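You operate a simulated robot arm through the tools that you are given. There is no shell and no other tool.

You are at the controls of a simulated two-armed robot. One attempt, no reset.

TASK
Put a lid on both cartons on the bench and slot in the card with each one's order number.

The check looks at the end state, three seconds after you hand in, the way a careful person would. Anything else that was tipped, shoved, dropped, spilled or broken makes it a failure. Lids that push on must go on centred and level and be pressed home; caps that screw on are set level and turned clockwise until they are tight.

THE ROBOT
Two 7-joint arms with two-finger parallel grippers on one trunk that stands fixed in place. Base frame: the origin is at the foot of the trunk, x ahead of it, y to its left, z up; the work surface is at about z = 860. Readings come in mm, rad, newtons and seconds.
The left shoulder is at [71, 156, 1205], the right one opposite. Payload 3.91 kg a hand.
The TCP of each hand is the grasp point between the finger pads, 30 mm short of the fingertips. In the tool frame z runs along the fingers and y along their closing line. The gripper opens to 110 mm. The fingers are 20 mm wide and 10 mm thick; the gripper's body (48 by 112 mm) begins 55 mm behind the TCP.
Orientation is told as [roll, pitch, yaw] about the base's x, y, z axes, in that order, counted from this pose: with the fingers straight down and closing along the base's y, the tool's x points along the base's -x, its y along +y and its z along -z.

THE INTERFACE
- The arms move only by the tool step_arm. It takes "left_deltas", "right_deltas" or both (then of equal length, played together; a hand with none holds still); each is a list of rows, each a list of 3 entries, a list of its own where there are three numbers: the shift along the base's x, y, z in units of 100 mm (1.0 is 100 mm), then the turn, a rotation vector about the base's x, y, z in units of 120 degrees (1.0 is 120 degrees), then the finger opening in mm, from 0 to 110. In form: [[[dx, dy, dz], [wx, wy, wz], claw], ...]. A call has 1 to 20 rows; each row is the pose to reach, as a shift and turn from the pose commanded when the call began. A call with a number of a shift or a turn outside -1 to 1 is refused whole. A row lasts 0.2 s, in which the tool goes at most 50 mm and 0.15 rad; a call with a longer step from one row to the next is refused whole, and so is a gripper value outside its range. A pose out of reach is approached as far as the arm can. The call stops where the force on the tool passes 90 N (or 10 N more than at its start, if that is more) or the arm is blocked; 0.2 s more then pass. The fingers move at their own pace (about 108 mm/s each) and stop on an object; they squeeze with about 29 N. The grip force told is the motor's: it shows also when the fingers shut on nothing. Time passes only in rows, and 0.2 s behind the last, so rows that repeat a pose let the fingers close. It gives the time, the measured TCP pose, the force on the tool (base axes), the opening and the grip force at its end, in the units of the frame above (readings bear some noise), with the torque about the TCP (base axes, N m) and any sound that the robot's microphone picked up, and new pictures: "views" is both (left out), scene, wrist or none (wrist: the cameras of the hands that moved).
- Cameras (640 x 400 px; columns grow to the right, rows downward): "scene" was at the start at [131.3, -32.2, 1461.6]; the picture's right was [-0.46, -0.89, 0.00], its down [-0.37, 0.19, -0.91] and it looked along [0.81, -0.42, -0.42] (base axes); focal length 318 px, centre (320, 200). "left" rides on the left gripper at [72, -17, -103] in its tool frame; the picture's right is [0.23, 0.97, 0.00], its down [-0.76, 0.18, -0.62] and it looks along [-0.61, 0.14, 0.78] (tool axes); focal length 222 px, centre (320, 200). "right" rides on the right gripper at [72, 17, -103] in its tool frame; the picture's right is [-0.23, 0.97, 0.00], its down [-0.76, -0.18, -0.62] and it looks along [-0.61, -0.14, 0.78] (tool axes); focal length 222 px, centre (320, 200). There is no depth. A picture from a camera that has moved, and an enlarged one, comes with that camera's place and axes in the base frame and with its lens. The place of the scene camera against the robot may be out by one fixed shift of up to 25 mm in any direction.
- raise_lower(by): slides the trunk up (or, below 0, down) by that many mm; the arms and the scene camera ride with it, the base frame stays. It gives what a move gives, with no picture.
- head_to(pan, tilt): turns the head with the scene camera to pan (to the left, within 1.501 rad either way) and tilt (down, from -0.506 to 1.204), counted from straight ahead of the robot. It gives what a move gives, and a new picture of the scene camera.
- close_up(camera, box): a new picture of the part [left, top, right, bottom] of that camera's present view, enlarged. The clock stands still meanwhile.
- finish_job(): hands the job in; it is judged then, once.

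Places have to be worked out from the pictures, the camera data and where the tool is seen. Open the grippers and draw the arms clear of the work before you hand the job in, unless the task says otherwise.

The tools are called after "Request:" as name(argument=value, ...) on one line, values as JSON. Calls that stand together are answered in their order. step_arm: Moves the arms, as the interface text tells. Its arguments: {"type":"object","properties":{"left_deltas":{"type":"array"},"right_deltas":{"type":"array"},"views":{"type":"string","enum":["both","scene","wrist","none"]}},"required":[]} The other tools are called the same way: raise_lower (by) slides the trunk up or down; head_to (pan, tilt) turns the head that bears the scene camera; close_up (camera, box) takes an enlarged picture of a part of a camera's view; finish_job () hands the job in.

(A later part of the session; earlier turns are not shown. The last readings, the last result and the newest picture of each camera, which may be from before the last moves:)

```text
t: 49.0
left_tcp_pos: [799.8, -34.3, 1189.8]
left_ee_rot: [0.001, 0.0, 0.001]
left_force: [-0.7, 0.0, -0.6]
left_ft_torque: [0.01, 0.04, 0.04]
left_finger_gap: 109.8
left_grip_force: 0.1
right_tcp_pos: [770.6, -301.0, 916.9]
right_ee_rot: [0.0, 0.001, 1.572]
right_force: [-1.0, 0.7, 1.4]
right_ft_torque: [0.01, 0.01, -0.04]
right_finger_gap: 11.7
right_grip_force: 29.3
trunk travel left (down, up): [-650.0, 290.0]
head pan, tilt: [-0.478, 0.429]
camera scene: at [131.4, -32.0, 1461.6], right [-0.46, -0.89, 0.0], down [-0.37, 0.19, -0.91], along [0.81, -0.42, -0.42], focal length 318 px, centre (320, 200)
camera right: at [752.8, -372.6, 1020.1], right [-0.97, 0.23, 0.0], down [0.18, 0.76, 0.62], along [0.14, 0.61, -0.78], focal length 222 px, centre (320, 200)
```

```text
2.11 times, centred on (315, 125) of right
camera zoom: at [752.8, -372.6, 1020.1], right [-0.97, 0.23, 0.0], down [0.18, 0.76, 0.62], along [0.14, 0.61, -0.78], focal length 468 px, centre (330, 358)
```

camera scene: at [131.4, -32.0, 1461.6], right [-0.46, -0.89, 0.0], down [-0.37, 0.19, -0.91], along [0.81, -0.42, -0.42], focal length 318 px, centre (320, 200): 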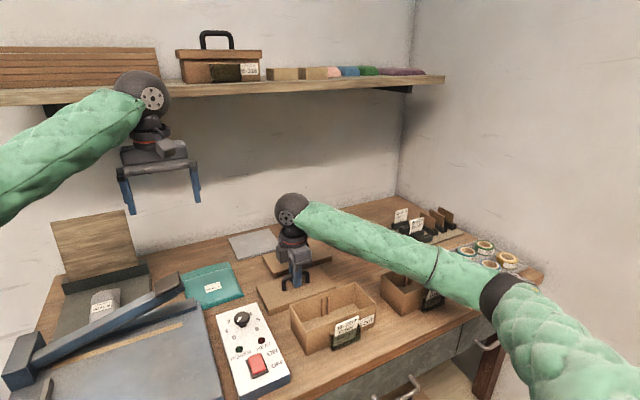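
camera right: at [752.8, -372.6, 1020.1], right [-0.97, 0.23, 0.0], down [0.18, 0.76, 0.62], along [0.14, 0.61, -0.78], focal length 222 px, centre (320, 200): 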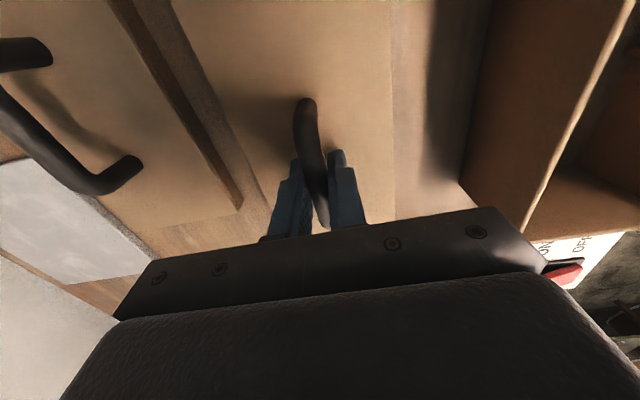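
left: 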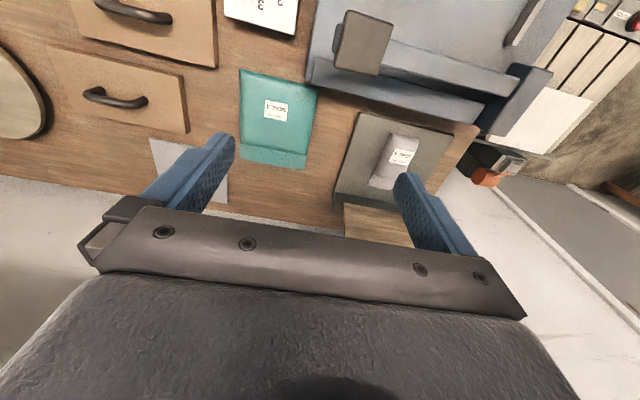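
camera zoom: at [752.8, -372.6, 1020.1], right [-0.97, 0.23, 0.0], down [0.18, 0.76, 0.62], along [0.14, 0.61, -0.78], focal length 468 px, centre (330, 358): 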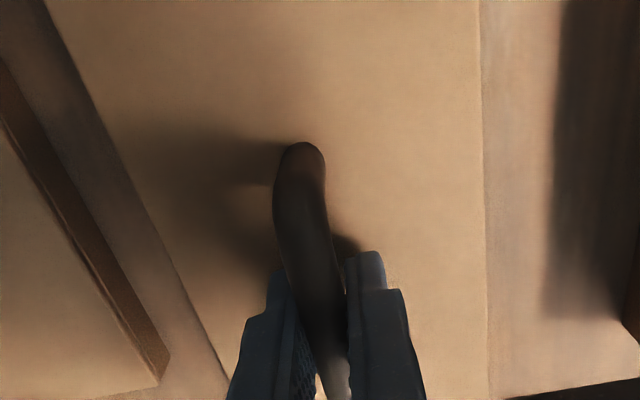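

The bar is gripped (gap 11.7 mm). I lift slowly 100 mm and check that the lid hangs level.

Request:
step_arm(right_deltas=[[[0, 0, 0.1], [0, 0, 0], 0], [[0, 0, 0.3], [0, 0, 0], 0], [[0, 0, 0.6], [0, 0, 0], 0], [[0, 0, 1.0], [0, 0, 0], 0], [[0, 0, 1.0], [0, 0, 0], 0]], views="both")

Request:
close_up(camera="scene", box=[230, 180, 370, 300])

```text
t: 50.2
left_tcp_pos: [801.4, -35.1, 1189.4]
left_ee_rot: [-0.001, 0.002, 0.0]
left_force: [0.9, 0.0, -0.3]
left_ft_torque: [0.0, -0.02, 0.01]
left_finger_gap: 110.2
left_grip_force: 0.1
right_tcp_pos: [770.1, -299.0, 1016.6]
right_ee_rot: [0.002, 0.0, 1.571]
right_force: [0.5, -0.4, 0.6]
right_ft_torque: [0.02, 0.0, 0.0]
right_finger_gap: 11.8
right_grip_force: 28.6
trunk travel left (down, up): [-650.0, 290.0]
head pan, tilt: [-0.478, 0.429]
camera scene: at [132.0, -32.4, 1461.5], right [-0.46, -0.89, 0.0], down [-0.37, 0.19, -0.91], along [0.81, -0.42, -0.42], focal length 318 px, centre (320, 200)
camera right: at [753.6, -372.0, 1119.9], right [-0.97, 0.23, 0.0], down [0.18, 0.76, 0.62], along [0.14, 0.61, -0.78], focal length 222 px, centre (320, 200)
```

scene: 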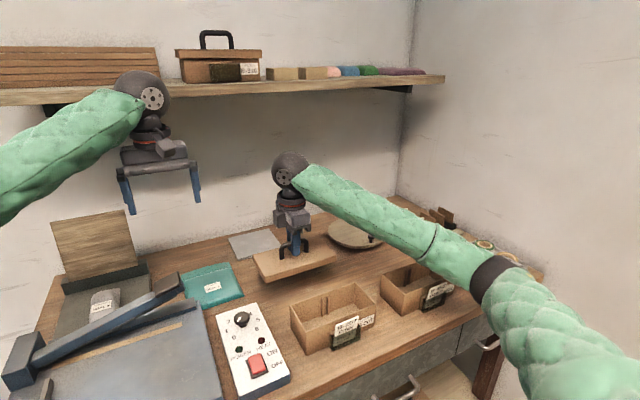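
right: 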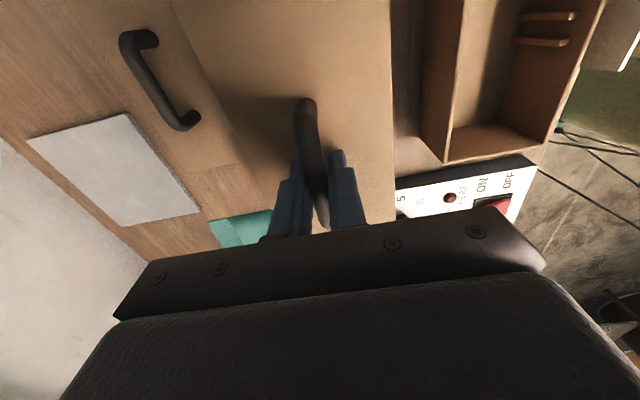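

```text
3.33 times, centred on (300, 240) of scene
camera zoom: at [132.0, -32.4, 1461.5], right [-0.46, -0.89, 0.0], down [-0.37, 0.19, -0.91], along [0.81, -0.42, -0.42], focal length 1060 px, centre (387, 67)
```

zoom: 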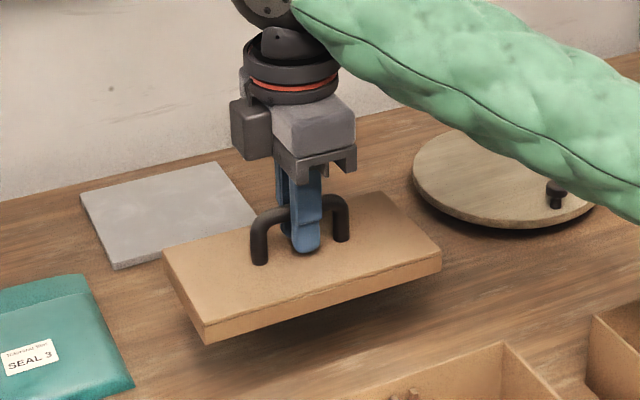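

The lid hangs level. I carry it over carton B-207, aiming its centre at about (616.8, -323.7), at a height clear of everything.

Request:
step_arm(right_deltas=[[[-0.26, -0.04, 0], [0, 0, 0], 0], [[-0.52, -0.08, 0], [0, 0, 0], 0], [[-0.77, -0.122, 0], [0, 0, 0], 0]], views="none")

Request:
step_arm(right_deltas=[[[-0.26, -0.04, 0], [0, 0, 0], 0], [[-0.52, -0.08, 0], [0, 0, 0], 0], [[-0.774, -0.122, 0], [0, 0, 0], 0], [[-0.774, -0.122, 0], [0, 0, 0], 0]], views="both")

Request:
close_up(camera="scene", box=[270, 220, 400, 360])

```text
t: 51.0
left_tcp_pos: [798.6, -34.6, 1189.7]
left_ee_rot: [0.0, 0.001, 0.003]
left_force: [0.8, -0.3, 0.1]
left_ft_torque: [-0.01, 0.01, -0.01]
left_finger_gap: 109.9
left_grip_force: 0.1
right_tcp_pos: [692.2, -310.4, 1017.1]
right_ee_rot: [0.0, -0.001, 1.572]
right_force: [-0.2, 0.1, -0.9]
right_ft_torque: [-0.01, 0.0, -0.04]
right_finger_gap: 11.7
right_grip_force: 29.0
trunk travel left (down, up): [-650.0, 290.0]
head pan, tilt: [-0.478, 0.429]
```

```text
t: 52.0
left_tcp_pos: [799.5, -35.1, 1189.0]
left_ee_rot: [-0.001, 0.001, 0.002]
left_force: [0.5, -0.7, -0.3]
left_ft_torque: [0.0, 0.06, -0.02]
left_finger_gap: 109.9
left_grip_force: 0.1
right_tcp_pos: [616.0, -323.9, 1017.9]
right_ee_rot: [0.001, 0.0, 1.572]
right_force: [0.5, 0.2, -1.0]
right_ft_torque: [-0.01, 0.03, -0.04]
right_finger_gap: 11.6
right_grip_force: 28.9
trunk travel left (down, up): [-650.0, 290.0]
head pan, tilt: [-0.478, 0.429]
camera scene: at [132.1, -31.8, 1461.5], right [-0.46, -0.89, 0.0], down [-0.37, 0.19, -0.91], along [0.81, -0.42, -0.42], focal length 318 px, centre (320, 200)
camera right: at [599.9, -396.7, 1121.2], right [-0.97, 0.23, 0.0], down [0.18, 0.76, 0.62], along [0.14, 0.61, -0.78], focal length 222 px, centre (320, 200)
```

scene: 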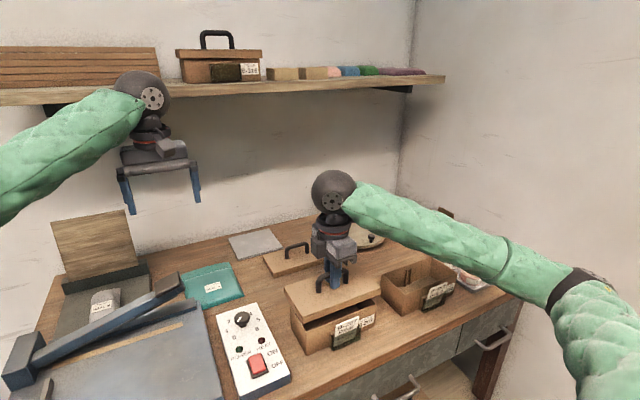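
right: 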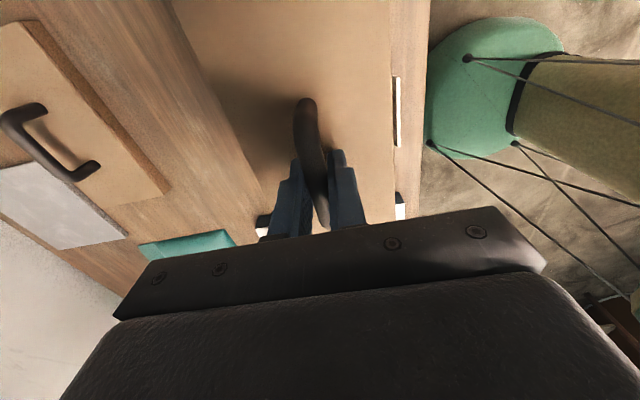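

```text
2.86 times, centred on (335, 290) of scene
camera zoom: at [132.1, -31.8, 1461.5], right [-0.46, -0.89, 0.0], down [-0.37, 0.19, -0.91], along [0.81, -0.42, -0.42], focal length 908 px, centre (277, -57)
```

zoom: 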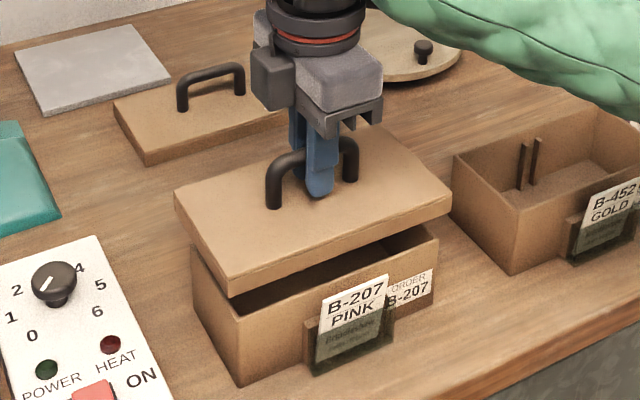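

The lid is over the carton and level. I lower it to about 8 mm above the rim and compare edges closely before letting it down.

Request:
step_arm(right_deltas=[[[0, 0, -0.13], [0, 0, 0], 0], [[0, 0, -0.26], [0, 0, 0], 0], [[0, 0, -0.26], [0, 0, 0], 0]], views="none")

Request:
close_up(camera="scene", box=[280, 280, 340, 340])

Request:
close_up(camera="scene", box=[340, 260, 400, 320])

Request:
close_up(camera="right", box=[180, 0, 460, 220])

```text
t: 52.8
left_tcp_pos: [799.2, -35.3, 1190.8]
left_ee_rot: [0.0, 0.001, -0.001]
left_force: [-0.6, 0.7, 1.1]
left_ft_torque: [0.04, 0.02, -0.03]
left_finger_gap: 110.0
left_grip_force: 0.1
right_tcp_pos: [615.5, -324.8, 990.5]
right_ee_rot: [0.0, 0.0, 1.571]
right_force: [-0.1, -0.4, 0.2]
right_ft_torque: [-0.01, -0.02, -0.01]
right_finger_gap: 11.2
right_grip_force: 28.8
trunk travel left (down, up): [-650.0, 290.0]
head pan, tilt: [-0.478, 0.429]
```

```text
6.67 times, centred on (310, 310) of scene
camera zoom: at [131.3, -32.0, 1461.6], right [-0.46, -0.89, 0.0], down [-0.37, 0.19, -0.91], along [0.81, -0.42, -0.42], focal length 2120 px, centre (387, -533)
```

zoom: 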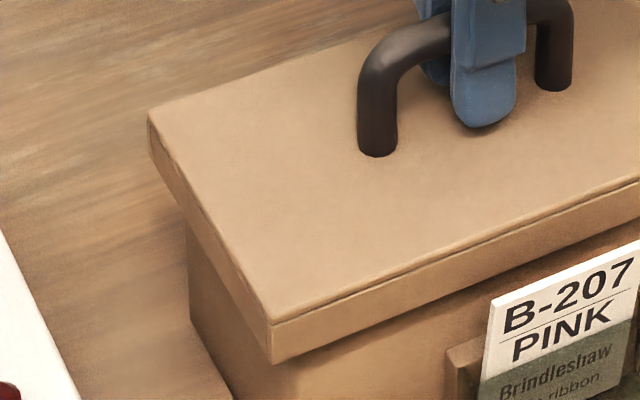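

```text
6.67 times, centred on (370, 290) of scene
camera zoom: at [131.3, -32.0, 1461.6], right [-0.46, -0.89, 0.0], down [-0.37, 0.19, -0.91], along [0.81, -0.42, -0.42], focal length 2120 px, centre (-13, -400)
```

zoom: 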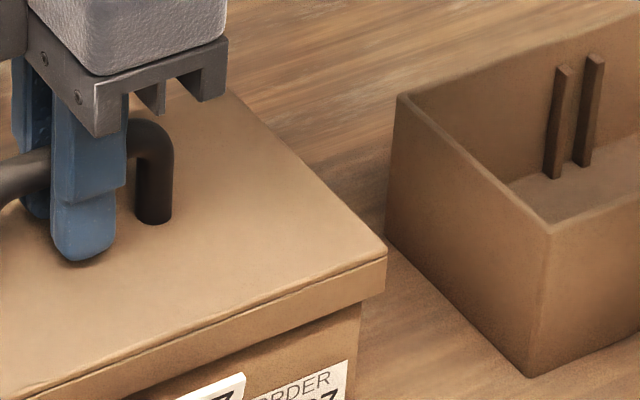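

```text
1.82 times, centred on (320, 110) of right
camera zoom: at [599.3, -396.4, 1093.9], right [-0.97, 0.23, 0.0], down [0.18, 0.76, 0.62], along [0.14, 0.61, -0.78], focal length 404 px, centre (320, 364)
```

zoom: 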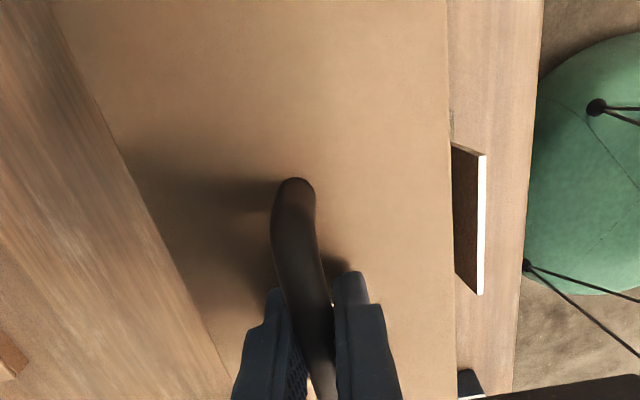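

I'll zoom more tightly on both visible ends to judge the overhang of the lid relative to the carton.

Request:
close_up(camera="scene", box=[360, 290, 390, 330])

Request:
close_up(camera="scene", box=[280, 290, 320, 330])

Request:
close_up(camera="scene", box=[295, 320, 335, 360])

```text
10.00 times, centred on (375, 310) of scene
camera zoom: at [131.3, -32.0, 1461.6], right [-0.46, -0.89, 0.0], down [-0.37, 0.19, -0.91], along [0.81, -0.42, -0.42], focal length 3179 px, centre (-230, -900)
```

zoom: 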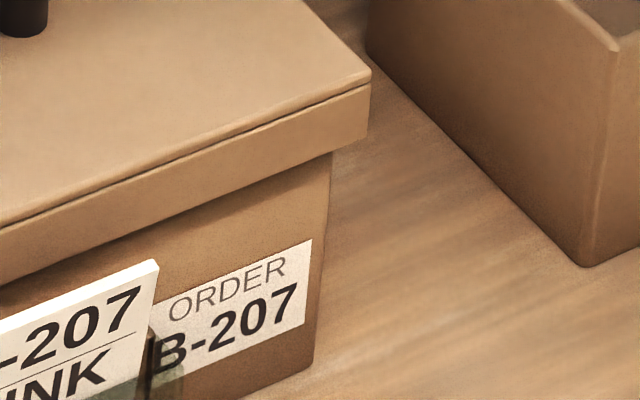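

```text
10.00 times, centred on (300, 310) of scene
camera zoom: at [131.3, -32.0, 1461.6], right [-0.46, -0.89, 0.0], down [-0.37, 0.19, -0.91], along [0.81, -0.42, -0.42], focal length 3179 px, centre (520, -900)
```

zoom: 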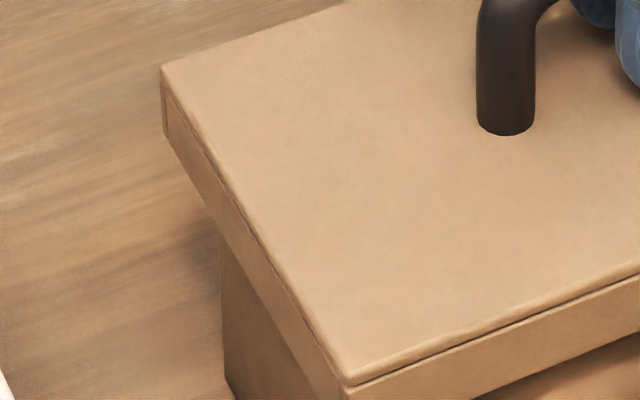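

```text
10.00 times, centred on (315, 340) of scene
camera zoom: at [131.3, -32.0, 1461.6], right [-0.46, -0.89, 0.0], down [-0.37, 0.19, -0.91], along [0.81, -0.42, -0.42], focal length 3179 px, centre (370, -1200)
```

zoom: 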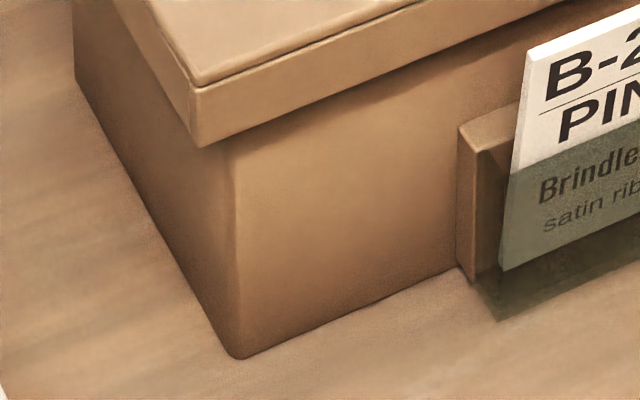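

By direct comparison in the scene view the lid overhangs about 3 mm at its right end and about 10 mm at its left, so it sits roughly 3.5 mm too far to +y. I shift it −3.5 mm in y and compare again.

Request:
step_arm(right_deltas=[[[0, -0.035, 0], [0, 0, 0], 0], [[0, -0.035, 0], [0, 0, 0], 0]], views="none")

Request:
close_up(camera="scene", box=[360, 290, 390, 330])

Request:
close_up(camera="scene", box=[295, 320, 335, 360])

Request:
close_up(camera="scene", box=[280, 290, 320, 330])

```text
t: 53.4
left_tcp_pos: [799.0, -33.8, 1190.3]
left_ee_rot: [0.001, 0.002, 0.0]
left_force: [0.5, 0.2, 0.2]
left_ft_torque: [0.0, -0.02, -0.01]
left_finger_gap: 110.1
left_grip_force: 0.0
right_tcp_pos: [616.8, -326.4, 990.8]
right_ee_rot: [0.0, 0.0, 1.571]
right_force: [0.3, 0.1, 0.1]
right_ft_torque: [-0.01, -0.01, -0.01]
right_finger_gap: 11.5
right_grip_force: 28.8
trunk travel left (down, up): [-650.0, 290.0]
head pan, tilt: [-0.478, 0.429]
```

```text
10.00 times, centred on (375, 310) of scene
camera zoom: at [131.6, -32.0, 1461.6], right [-0.46, -0.89, 0.0], down [-0.37, 0.19, -0.91], along [0.81, -0.42, -0.42], focal length 3179 px, centre (-230, -900)
```

zoom: 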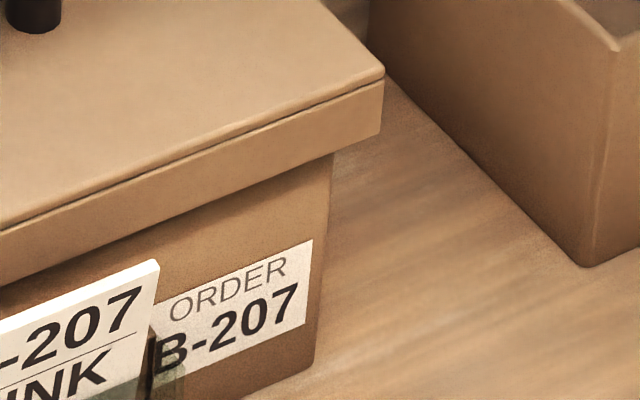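

```text
10.00 times, centred on (315, 340) of scene
camera zoom: at [131.6, -32.0, 1461.6], right [-0.46, -0.89, 0.0], down [-0.37, 0.19, -0.91], along [0.81, -0.42, -0.42], focal length 3179 px, centre (370, -1200)
```

zoom: 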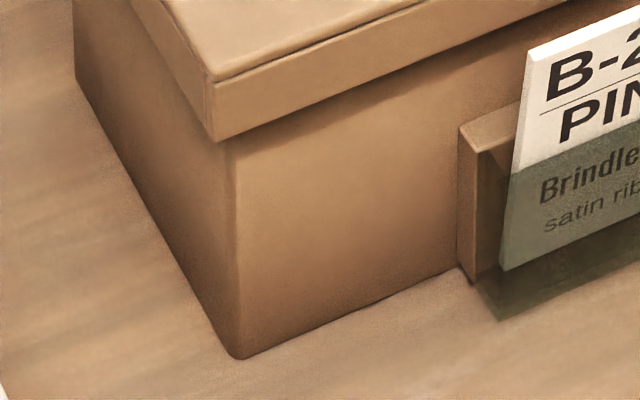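

```text
10.00 times, centred on (300, 310) of scene
camera zoom: at [131.6, -32.0, 1461.6], right [-0.46, -0.89, 0.0], down [-0.37, 0.19, -0.91], along [0.81, -0.42, -0.42], focal length 3179 px, centre (520, -900)
```

zoom: 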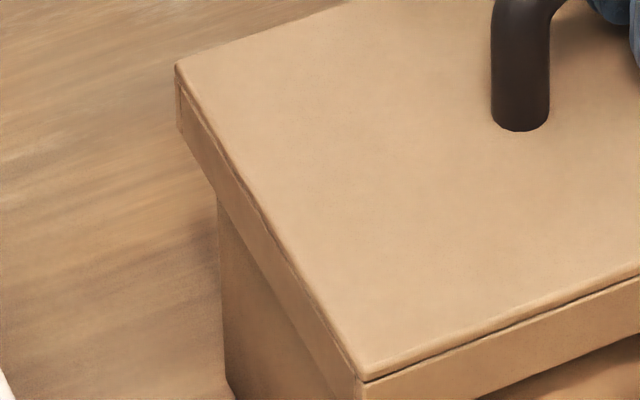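

Now the overhangs are even (≈6.5–7 mm both ends), and x looks centred within a millimetre. I lower in small steps, watching the force.

Request:
step_arm(right_deltas=[[[0, 0, -0.04], [0, 0, 0], 0], [[0, 0, -0.08], [0, 0, 0], 0], [[0, 0, -0.11], [0, 0, 0], 0], [[0, 0, -0.11], [0, 0, 0], 0]], views="none")

Request:
close_up(camera="scene", box=[280, 260, 400, 360])

```text
t: 54.4
left_tcp_pos: [798.9, -35.3, 1189.8]
left_ee_rot: [0.0, -0.002, 0.002]
left_force: [-0.4, -0.6, 0.7]
left_ft_torque: [0.02, 0.01, -0.03]
left_finger_gap: 110.1
left_grip_force: 0.1
right_tcp_pos: [615.3, -327.1, 979.6]
right_ee_rot: [0.0, 0.0, 1.571]
right_force: [-0.6, 1.2, -0.3]
right_ft_torque: [-0.02, -0.01, 0.0]
right_finger_gap: 11.5
right_grip_force: 29.0
trunk travel left (down, up): [-650.0, 290.0]
head pan, tilt: [-0.478, 0.429]
```

```text
4.00 times, centred on (340, 310) of scene
camera zoom: at [131.5, -32.0, 1461.6], right [-0.46, -0.89, 0.0], down [-0.37, 0.19, -0.91], along [0.81, -0.42, -0.42], focal length 1272 px, centre (240, -240)
```

zoom: 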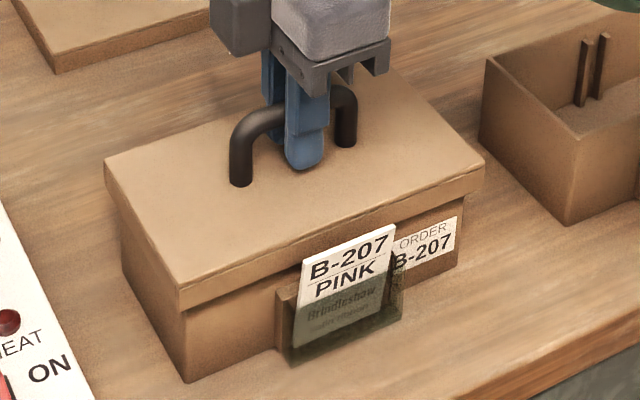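

No contact force with the skirt's edge about level with the rim or just below it. I continue down in 2–3 mm steps.

Request:
step_arm(right_deltas=[[[0, 0, -0.02], [0, 0, 0], 0], [[0, 0, -0.04], [0, 0, 0], 0], [[0, 0, -0.04], [0, 0, 0], 0]], views="none")

Request:
step_arm(right_deltas=[[[0, 0, -0.02], [0, 0, 0], 0], [[0, 0, -0.04], [0, 0, 0], 0], [[0, 0, -0.04], [0, 0, 0], 0]], views="none")

Request:
close_up(camera="scene", box=[280, 260, 400, 360])

```text
t: 55.2
left_tcp_pos: [799.6, -34.5, 1190.4]
left_ee_rot: [0.001, 0.0, 0.003]
left_force: [-0.7, -0.3, -0.4]
left_ft_torque: [-0.02, 0.01, -0.05]
left_finger_gap: 110.0
left_grip_force: 0.1
right_tcp_pos: [614.6, -326.6, 975.6]
right_ee_rot: [-0.001, 0.001, 1.571]
right_force: [0.8, -0.8, -0.4]
right_ft_torque: [0.0, -0.02, 0.0]
right_finger_gap: 11.5
right_grip_force: 28.6
trunk travel left (down, up): [-650.0, 290.0]
head pan, tilt: [-0.478, 0.429]
```

```text
t: 56.0
left_tcp_pos: [800.5, -35.1, 1190.7]
left_ee_rot: [0.0, 0.001, 0.001]
left_force: [0.6, 0.8, 0.7]
left_ft_torque: [-0.02, 0.03, -0.03]
left_finger_gap: 110.0
left_grip_force: 0.1
right_tcp_pos: [616.2, -326.2, 971.0]
right_ee_rot: [0.001, 0.0, 1.572]
right_force: [-0.4, 0.0, -0.6]
right_ft_torque: [-0.01, 0.0, 0.0]
right_finger_gap: 11.6
right_grip_force: 29.3
trunk travel left (down, up): [-650.0, 290.0]
head pan, tilt: [-0.478, 0.429]
```

```text
4.00 times, centred on (340, 310) of scene
camera zoom: at [131.4, -32.1, 1461.6], right [-0.46, -0.89, 0.0], down [-0.37, 0.19, -0.91], along [0.81, -0.42, -0.42], focal length 1272 px, centre (240, -240)
```

zoom: 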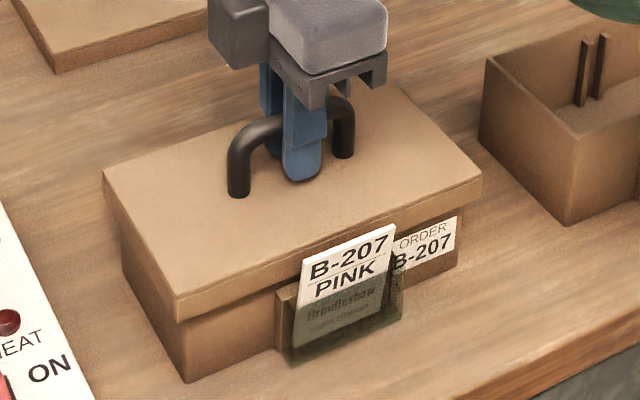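

Still no force and the skirt is going over the carton. I keep lowering in 2 mm steps until it meets resistance.

Request:
step_arm(right_deltas=[[[0, 0, -0.02], [0, 0, 0], 0], [[0, 0, -0.03], [0, 0, 0], 0], [[0, 0, -0.03], [0, 0, 0], 0]], views="none")

Request:
step_arm(right_deltas=[[[0, 0, -0.02], [0, 0, 0], 0], [[0, 0, -0.03], [0, 0, 0], 0], [[0, 0, -0.03], [0, 0, 0], 0]], views="none")

Request:
close_up(camera="scene", box=[280, 260, 400, 360])

```text
t: 56.8
left_tcp_pos: [799.1, -33.7, 1190.7]
left_ee_rot: [0.0, 0.0, -0.001]
left_force: [0.5, 0.1, -0.6]
left_ft_torque: [0.01, -0.01, 0.01]
left_finger_gap: 110.2
left_grip_force: 0.1
right_tcp_pos: [615.7, -326.6, 970.8]
right_ee_rot: [-0.002, -0.001, 1.571]
right_force: [5.6, -2.5, 24.3]
right_ft_torque: [0.02, -0.05, 0.03]
right_finger_gap: 11.6
right_grip_force: 28.5
trunk travel left (down, up): [-650.0, 290.0]
head pan, tilt: [-0.478, 0.429]
```

```text
t: 57.6
left_tcp_pos: [798.2, -34.2, 1190.3]
left_ee_rot: [0.001, 0.0, 0.003]
left_force: [0.0, -0.5, -0.5]
left_ft_torque: [0.0, 0.03, -0.03]
left_finger_gap: 110.2
left_grip_force: 0.0
right_tcp_pos: [615.3, -325.3, 966.3]
right_ee_rot: [-0.001, 0.0, 1.571]
right_force: [7.1, -3.3, 30.8]
right_ft_torque: [-0.01, 0.0, 0.01]
right_finger_gap: 11.6
right_grip_force: 29.4
trunk travel left (down, up): [-650.0, 290.0]
head pan, tilt: [-0.478, 0.429]
```

```text
4.00 times, centred on (340, 310) of scene
camera zoom: at [130.2, -31.3, 1461.8], right [-0.46, -0.89, 0.0], down [-0.37, 0.19, -0.91], along [0.81, -0.42, -0.42], focal length 1272 px, centre (240, -240)
```

zoom: 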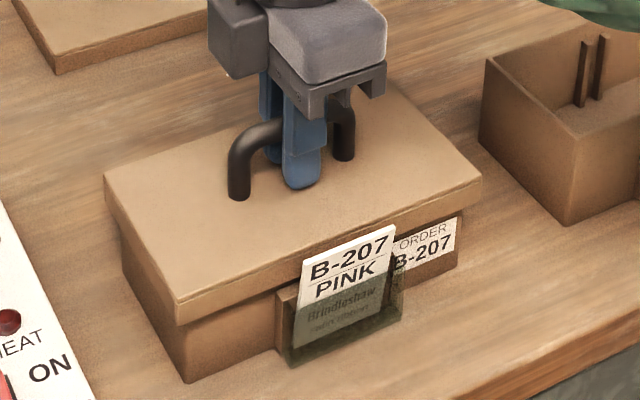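

Contact: Fz ≈ 31 N with small side forces (+7 x, −3 y), and the fingers slid a little on the bar, so the lid has met its push fit. I relieve the side force by shifting +1 mm in x and −0.5 mm in y, and re-read.

Request:
step_arm(right_deltas=[[[0.01, -0.005, 0.01], [0, 0, 0], 0], [[0.01, -0.005, 0.01], [0, 0, 0], 0]], views="none")

Request:
close_up(camera="scene", box=[360, 290, 390, 330])

Request:
close_up(camera="scene", box=[295, 320, 335, 360])

Request:
close_up(camera="scene", box=[280, 290, 320, 330])

```text
t: 58.2
left_tcp_pos: [799.0, -34.3, 1190.7]
left_ee_rot: [0.001, 0.0, 0.002]
left_force: [0.4, 0.6, 0.2]
left_ft_torque: [-0.04, -0.02, 0.02]
left_finger_gap: 110.0
left_grip_force: 0.0
right_tcp_pos: [615.2, -326.3, 966.8]
right_ee_rot: [0.002, 0.001, 1.573]
right_force: [-1.1, 2.5, 16.7]
right_ft_torque: [0.06, -0.02, -0.03]
right_finger_gap: 11.6
right_grip_force: 28.4
trunk travel left (down, up): [-650.0, 290.0]
head pan, tilt: [-0.478, 0.429]
```

```text
10.00 times, centred on (375, 310) of scene
camera zoom: at [130.0, -31.1, 1461.6], right [-0.46, -0.89, 0.0], down [-0.37, 0.19, -0.91], along [0.81, -0.42, -0.42], focal length 3179 px, centre (-230, -900)
```

zoom: 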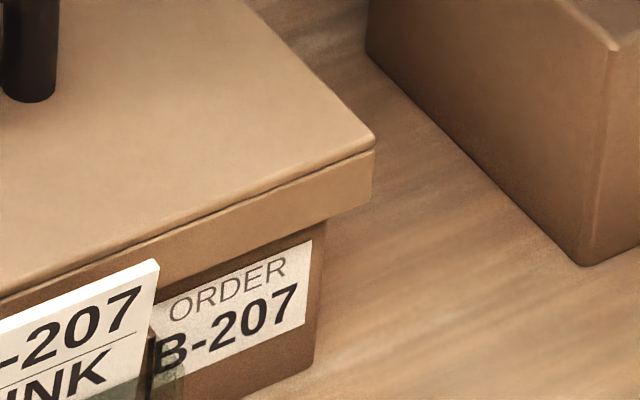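

```text
10.00 times, centred on (315, 340) of scene
camera zoom: at [130.0, -31.1, 1461.6], right [-0.46, -0.89, 0.0], down [-0.37, 0.19, -0.91], along [0.81, -0.42, -0.42], focal length 3179 px, centre (370, -1200)
```

zoom: 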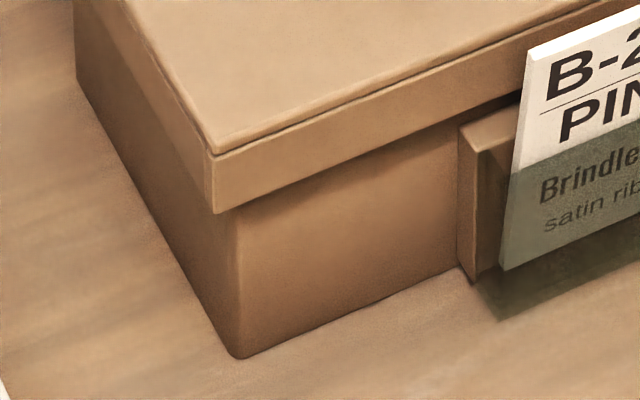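

```text
10.00 times, centred on (300, 310) of scene
camera zoom: at [130.0, -31.1, 1461.6], right [-0.46, -0.89, 0.0], down [-0.37, 0.19, -0.91], along [0.81, -0.42, -0.42], focal length 3179 px, centre (520, -900)
```

zoom: 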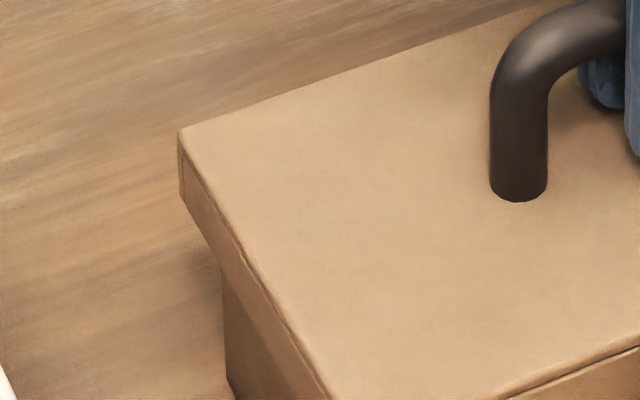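

The lid came down evenly at all visible corners (≈19 mm), level, but the gap between skirt and pocket is still ≈18 mm versus ≈10 mm on the finished sample, so it needs about 8 mm more. I'll open the fingers to straddle the handle and press on the lid top on both sides of it.

Request:
step_arm(right_deltas=[[[0, 0, 0], [0, 0, 0], 50], [[0, 0, 0], [0, 0, 0], 50], [[0, 0, 0], [0, 0, 0], 50]], views="none")

Request:
step_arm(right_deltas=[[[0, 0, -0.02], [0, 0, 0], 50], [[0, 0, -0.04], [0, 0, 0], 50], [[0, 0, -0.04], [0, 0, 0], 50]], views="none")

Request:
close_up(camera="scene", box=[280, 260, 400, 360])

```text
t: 59.0
left_tcp_pos: [800.0, -34.6, 1189.7]
left_ee_rot: [-0.001, 0.002, 0.0]
left_force: [0.1, 0.7, 0.1]
left_ft_torque: [-0.01, 0.02, -0.01]
left_finger_gap: 110.1
left_grip_force: 0.0
right_tcp_pos: [617.0, -328.6, 965.6]
right_ee_rot: [0.002, 0.0, 1.57]
right_force: [0.4, -0.7, -0.6]
right_ft_torque: [-0.01, 0.01, 0.01]
right_finger_gap: 49.9
right_grip_force: 0.1
trunk travel left (down, up): [-650.0, 290.0]
head pan, tilt: [-0.478, 0.429]
```

```text
t: 59.8
left_tcp_pos: [798.2, -34.5, 1190.9]
left_ee_rot: [-0.001, 0.002, 0.001]
left_force: [0.1, 0.7, -0.8]
left_ft_torque: [0.0, 0.01, -0.03]
left_finger_gap: 110.2
left_grip_force: 0.1
right_tcp_pos: [616.9, -327.4, 963.3]
right_ee_rot: [0.0, 0.0, 1.571]
right_force: [2.6, -3.0, 15.6]
right_ft_torque: [-0.1, 0.0, 0.04]
right_finger_gap: 50.0
right_grip_force: 0.0
trunk travel left (down, up): [-650.0, 290.0]
head pan, tilt: [-0.478, 0.429]
```

```text
4.00 times, centred on (340, 310) of scene
camera zoom: at [130.6, -31.8, 1461.9], right [-0.46, -0.89, 0.0], down [-0.37, 0.19, -0.91], along [0.81, -0.42, -0.42], focal length 1272 px, centre (240, -240)
```

zoom: 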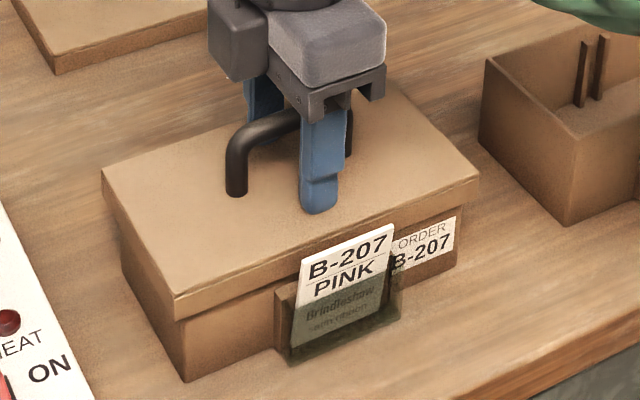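

The fingertips touch the lid top at z≈933 (Fz 15.6 N). I press further in small steps, watching the force.

Request:
step_arm(right_deltas=[[[0, 0, -0.02], [0, 0, 0], 50], [[0, 0, -0.04], [0, 0, 0], 50], [[0, 0, -0.04], [0, 0, 0], 50]], views="none")

Request:
step_arm(right_deltas=[[[0, 0, -0.02], [0, 0, 0], 50], [[0, 0, -0.04], [0, 0, 0], 50], [[0, 0, -0.04], [0, 0, 0], 50]], views="none")

Request:
close_up(camera="scene", box=[280, 260, 400, 360])

```text
t: 60.6
left_tcp_pos: [797.1, -34.4, 1193.4]
left_ee_rot: [0.0, -0.001, -0.001]
left_force: [0.1, -0.1, 0.9]
left_ft_torque: [0.0, 0.01, 0.0]
left_finger_gap: 109.9
left_grip_force: 0.2
right_tcp_pos: [615.1, -326.6, 963.9]
right_ee_rot: [-0.006, 0.001, 1.568]
right_force: [10.3, -9.9, 63.3]
right_ft_torque: [-0.28, 0.36, 0.02]
right_finger_gap: 50.0
right_grip_force: 0.1
trunk travel left (down, up): [-650.0, 290.0]
head pan, tilt: [-0.478, 0.429]
```

```text
t: 61.2
left_tcp_pos: [797.2, -33.4, 1190.1]
left_ee_rot: [0.002, 0.001, 0.001]
left_force: [0.0, 0.4, 0.0]
left_ft_torque: [-0.02, 0.05, -0.02]
left_finger_gap: 109.9
left_grip_force: 0.1
right_tcp_pos: [616.1, -326.7, 962.8]
right_ee_rot: [-0.014, -0.003, 1.568]
right_force: [-7.4, 1.9, 45.8]
right_ft_torque: [0.05, 1.65, 0.1]
right_finger_gap: 53.2
right_grip_force: 3.6
trunk travel left (down, up): [-650.0, 290.0]
head pan, tilt: [-0.478, 0.429]
stopped in row 2 (right hand): the force on the tool passed its limit at 92 N (the readings are from after the stop); the commanded pose is now the measured one
```

```text
4.00 times, centred on (340, 310) of scene
camera zoom: at [129.3, -30.3, 1461.1], right [-0.46, -0.89, 0.0], down [-0.37, 0.19, -0.91], along [0.81, -0.42, -0.42], focal length 1272 px, centre (240, -240)
```

zoom: 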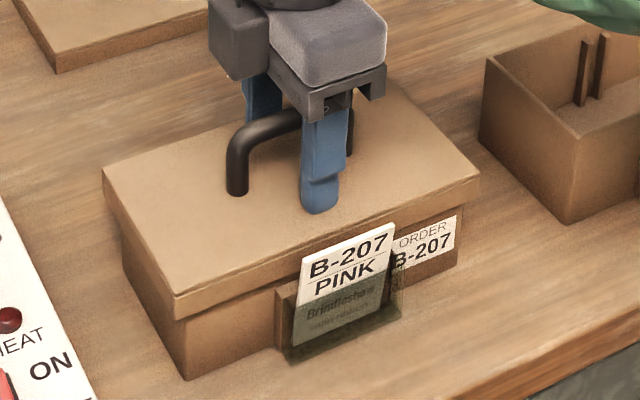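

At 92 N the lid did not move further, so it is either home or jammed. I'll compare closely with the finished sample on the shelf and with the present lid edge.

Request:
close_up(camera="scene", box=[170, 40, 220, 90])

Request:
close_up(camera="scene", box=[220, 40, 270, 90])

Request:
close_up(camera="scene", box=[340, 290, 390, 340])

Request:
close_up(camera="scene", box=[290, 310, 340, 360])

```text
8.00 times, centred on (195, 65) of scene
camera zoom: at [129.3, -30.3, 1461.1], right [-0.46, -0.89, 0.0], down [-0.37, 0.19, -0.91], along [0.81, -0.42, -0.42], focal length 2543 px, centre (1320, 1280)
```

zoom: 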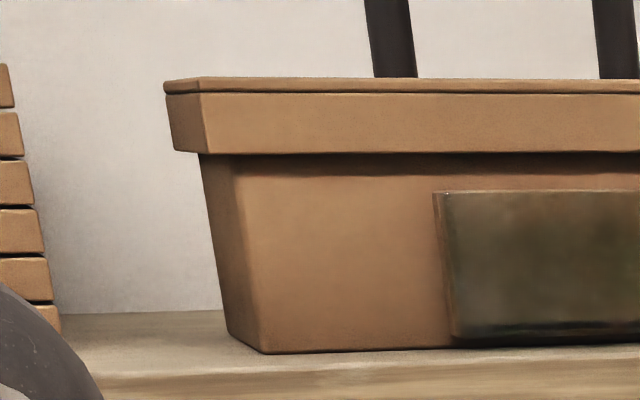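

```text
8.00 times, centred on (245, 65) of scene
camera zoom: at [129.3, -30.3, 1461.1], right [-0.46, -0.89, 0.0], down [-0.37, 0.19, -0.91], along [0.81, -0.42, -0.42], focal length 2543 px, centre (920, 1280)
```

zoom: 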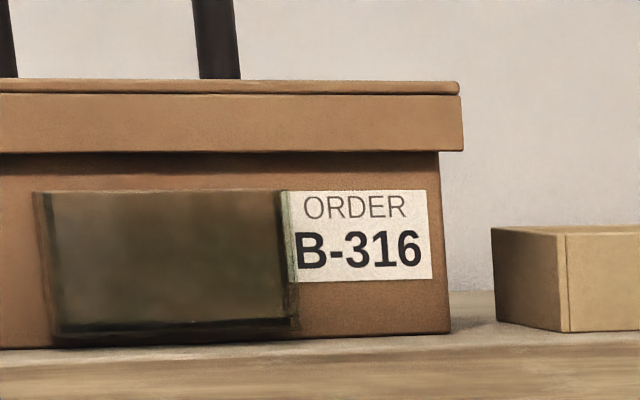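

```text
8.00 times, centred on (365, 315) of scene
camera zoom: at [129.3, -30.3, 1461.1], right [-0.46, -0.89, 0.0], down [-0.37, 0.19, -0.91], along [0.81, -0.42, -0.42], focal length 2543 px, centre (-40, -720)
```

zoom: 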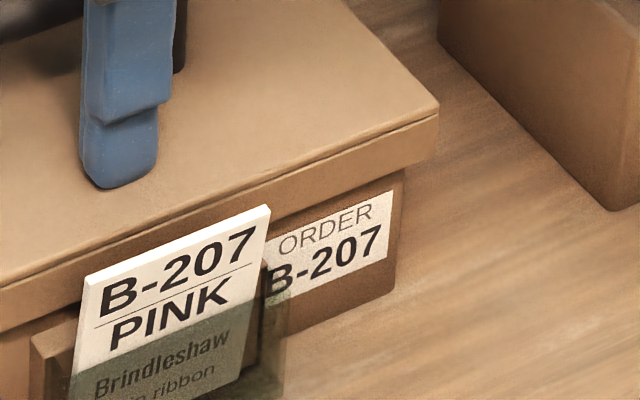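

```text
8.00 times, centred on (315, 335) of scene
camera zoom: at [129.3, -30.3, 1461.1], right [-0.46, -0.89, 0.0], down [-0.37, 0.19, -0.91], along [0.81, -0.42, -0.42], focal length 2543 px, centre (360, -880)
```

zoom: 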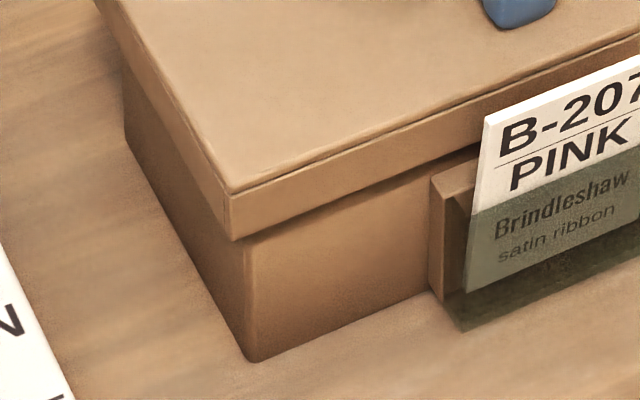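

By the label as a reference the skirt-to-label gap matches the sample within about a millimetre. I'll take tighter zooms of both to be certain.

Request:
close_up(camera="scene", box=[250, 48, 280, 68])

Request:
close_up(camera="scene", box=[366, 298, 396, 332])

Request:
close_up(camera="scene", box=[188, 46, 208, 86])

```text
16.00 times, centred on (265, 58) of scene
camera zoom: at [129.3, -30.3, 1461.1], right [-0.46, -0.89, 0.0], down [-0.37, 0.19, -0.91], along [0.81, -0.42, -0.42], focal length 5087 px, centre (1200, 2472)
```

zoom: 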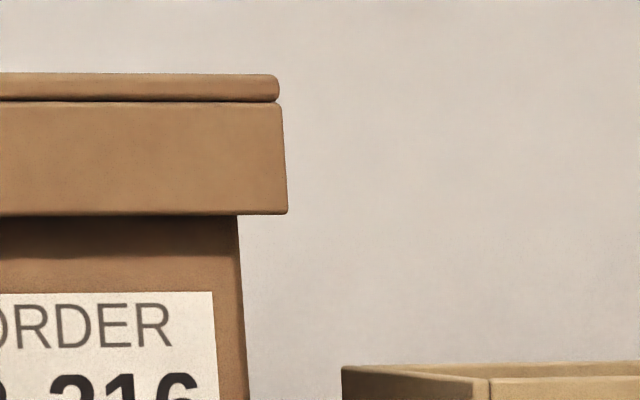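

```text
11.76 times, centred on (381, 315) of scene
camera zoom: at [129.3, -30.3, 1461.1], right [-0.46, -0.89, 0.0], down [-0.37, 0.19, -0.91], along [0.81, -0.42, -0.42], focal length 3740 px, centre (-398, -1153)
```

zoom: 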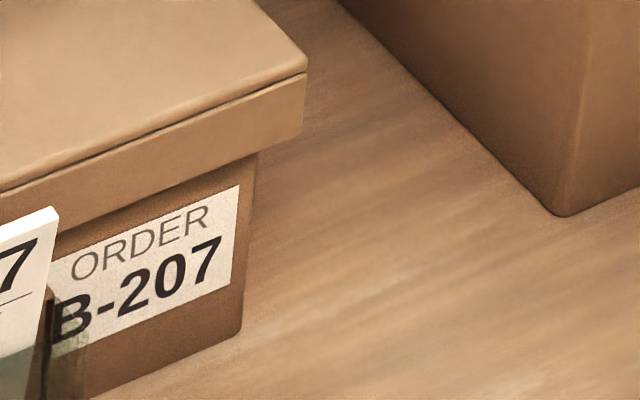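

```text
10.00 times, centred on (198, 66) of scene
camera zoom: at [129.3, -30.3, 1461.1], right [-0.46, -0.89, 0.0], down [-0.37, 0.19, -0.91], along [0.81, -0.42, -0.42], focal length 3179 px, centre (1540, 1540)
```

zoom: 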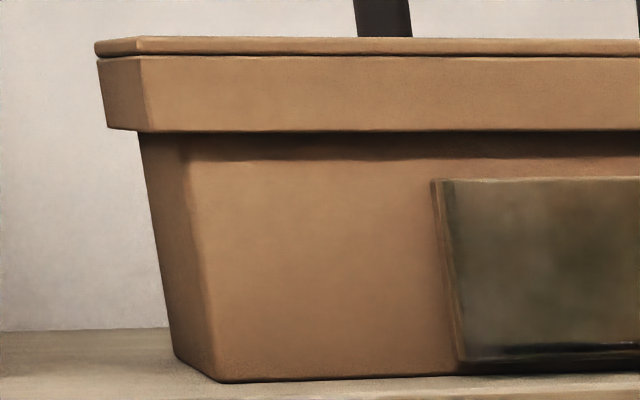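

The pocket-based comparison puts the lid within about 1 mm of the sample's height and the stop is hard, so it appears home. I rise straight up off the handle, straightening the small tilt left from the push, and inspect the lid from above.

Request:
step_arm(right_deltas=[[[0, 0, 0.1], [0, 0, 0], 50], [[0, 0, 0.4], [0.0067, 0.0014, 0.0014], 50], [[0, 0, 0.8], [0.0067, 0.0014, 0.0014], 50], [[0, 0, 1.0], [0.0067, 0.0014, 0.0014], 50], [[0, 0, 1.0], [0.0067, 0.0014, 0.0014], 50]], views="both")

Request:
close_up(camera="scene", box=[280, 250, 400, 360])

Request:
close_up(camera="right", box=[200, 0, 440, 200])

```text
t: 62.4
left_tcp_pos: [799.3, -35.5, 1189.1]
left_ee_rot: [0.0, 0.0, -0.002]
left_force: [-0.1, 0.3, -0.4]
left_ft_torque: [0.02, -0.01, 0.0]
left_finger_gap: 109.7
left_grip_force: 0.0
right_tcp_pos: [618.4, -327.2, 1059.2]
right_ee_rot: [-0.003, -0.015, 1.574]
right_force: [-1.3, -0.9, -0.4]
right_ft_torque: [0.0, -0.01, 0.04]
right_finger_gap: 50.4
right_grip_force: 0.1
trunk travel left (down, up): [-650.0, 290.0]
head pan, tilt: [-0.478, 0.429]
camera scene: at [131.3, -32.1, 1461.6], right [-0.46, -0.89, 0.0], down [-0.37, 0.19, -0.91], along [0.81, -0.42, -0.42], focal length 318 px, centre (320, 200)
camera right: at [601.4, -401.3, 1161.4], right [-0.97, 0.23, 0.0], down [0.17, 0.75, 0.64], along [0.14, 0.62, -0.77], focal length 222 px, centre (320, 200)
```

scene: 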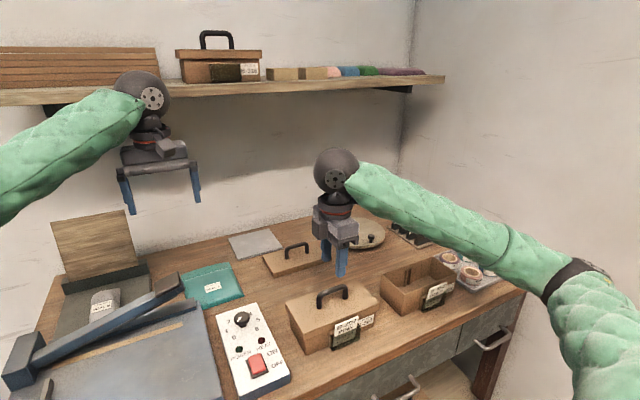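
right: 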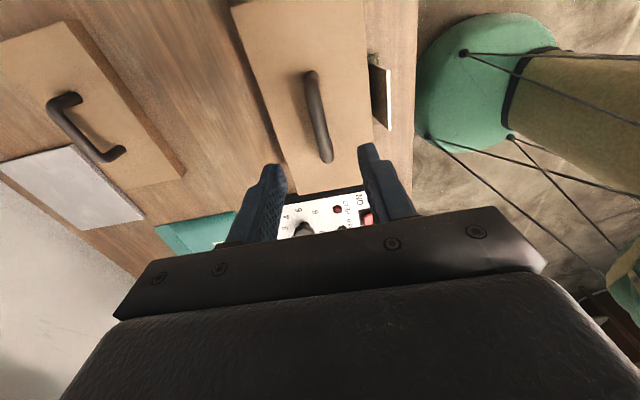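

```text
3.64 times, centred on (340, 305) of scene
camera zoom: at [131.3, -32.1, 1461.6], right [-0.46, -0.89, 0.0], down [-0.37, 0.19, -0.91], along [0.81, -0.42, -0.42], focal length 1156 px, centre (247, -182)
```

zoom: 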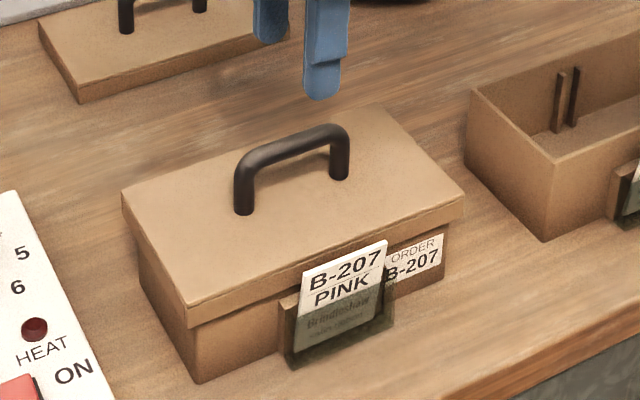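

```text
2.00 times, centred on (320, 100) of right
camera zoom: at [601.4, -401.3, 1161.4], right [-0.97, 0.23, 0.0], down [0.17, 0.75, 0.64], along [0.14, 0.62, -0.77], focal length 444 px, centre (320, 400)
```

zoom: 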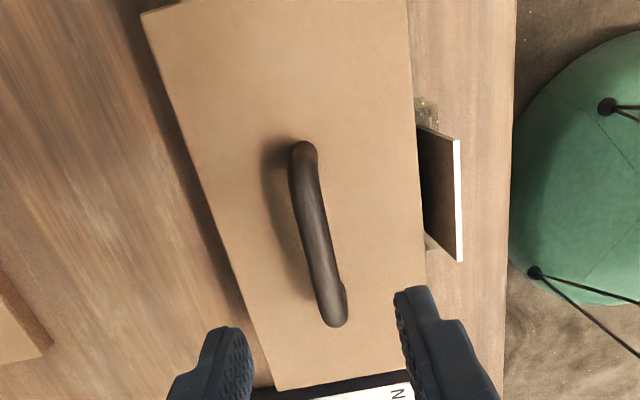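

The lid sits level on B-207 and the card stands free in front of it. After the force stop my commanded pose is uncertain, so I correct the small residual tilt and take a few readings to re-establish the pose.

Request:
step_arm(right_deltas=[[[0, 0, 0], [-0.0072, 0.0014, -0.0014], 50], [[0, 0, 0], [-0.0072, 0.0014, -0.0014], 50]], views="none")

Request:
step_arm(right_deltas=[[[0, 0, 0], [0, 0, 0], 50]], views="none")

Request:
step_arm(right_deltas=[[[0, 0, 0], [0, 0, 0], 50]], views="none")

Request:
step_arm(right_deltas=[[[0, 0, 0], [0, 0, 0], 50]], views="none")

Request:
step_arm(right_deltas=[[[0, 0, 0], [0, 0, 0], 50]], views="none")

```text
t: 63.0
left_tcp_pos: [799.3, -35.3, 1189.4]
left_ee_rot: [0.0, 0.002, 0.001]
left_force: [-0.7, -0.3, 0.3]
left_ft_torque: [-0.01, 0.04, 0.0]
left_finger_gap: 109.9
left_grip_force: 0.0
right_tcp_pos: [618.0, -326.0, 1059.2]
right_ee_rot: [0.001, 0.001, 1.569]
right_force: [-0.3, 0.0, 0.5]
right_ft_torque: [-0.03, 0.0, 0.01]
right_finger_gap: 50.2
right_grip_force: 0.0
trunk travel left (down, up): [-650.0, 290.0]
head pan, tilt: [-0.478, 0.429]
```

```text
t: 63.4
left_tcp_pos: [799.5, -33.7, 1190.5]
left_ee_rot: [-0.001, 0.0, -0.001]
left_force: [0.0, -0.4, -0.2]
left_ft_torque: [0.0, 0.01, 0.0]
left_finger_gap: 109.8
left_grip_force: 0.0
right_tcp_pos: [619.0, -327.8, 1059.6]
right_ee_rot: [0.002, 0.001, 1.57]
right_force: [0.2, 0.2, 0.1]
right_ft_torque: [0.02, -0.03, -0.01]
right_finger_gap: 50.0
right_grip_force: 0.1
trunk travel left (down, up): [-650.0, 290.0]
head pan, tilt: [-0.478, 0.429]
```

```text
t: 63.8
left_tcp_pos: [799.5, -35.2, 1190.2]
left_ee_rot: [0.0, 0.001, 0.002]
left_force: [-0.7, -0.4, 0.9]
left_ft_torque: [0.02, -0.05, 0.01]
left_finger_gap: 110.1
left_grip_force: 0.0
right_tcp_pos: [617.6, -326.7, 1060.0]
right_ee_rot: [0.0, -0.001, 1.569]
right_force: [-0.6, 0.4, -0.4]
right_ft_torque: [-0.02, -0.01, 0.02]
right_finger_gap: 50.2
right_grip_force: 0.0
trunk travel left (down, up): [-650.0, 290.0]
head pan, tilt: [-0.478, 0.429]
```

```text
t: 64.2
left_tcp_pos: [799.6, -34.6, 1190.4]
left_ee_rot: [-0.001, -0.001, 0.0]
left_force: [-0.6, 0.5, -0.5]
left_ft_torque: [0.0, -0.02, 0.01]
left_finger_gap: 110.2
left_grip_force: 0.0
right_tcp_pos: [617.5, -326.8, 1060.2]
right_ee_rot: [-0.001, 0.0, 1.568]
right_force: [-0.3, 0.9, -0.4]
right_ft_torque: [0.01, 0.04, 0.05]
right_finger_gap: 50.0
right_grip_force: 0.1
trunk travel left (down, up): [-650.0, 290.0]
head pan, tilt: [-0.478, 0.429]
```

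```text
t: 64.6
left_tcp_pos: [799.2, -34.5, 1190.9]
left_ee_rot: [0.0, -0.001, 0.0]
left_force: [1.2, 0.4, 0.2]
left_ft_torque: [0.03, -0.01, 0.02]
left_finger_gap: 110.0
left_grip_force: 0.0
right_tcp_pos: [618.8, -327.1, 1059.7]
right_ee_rot: [0.001, 0.0, 1.57]
right_force: [0.4, -0.2, 0.4]
right_ft_torque: [-0.01, -0.01, 0.01]
right_finger_gap: 50.0
right_grip_force: 0.1
trunk travel left (down, up): [-650.0, 290.0]
head pan, tilt: [-0.478, 0.429]
```

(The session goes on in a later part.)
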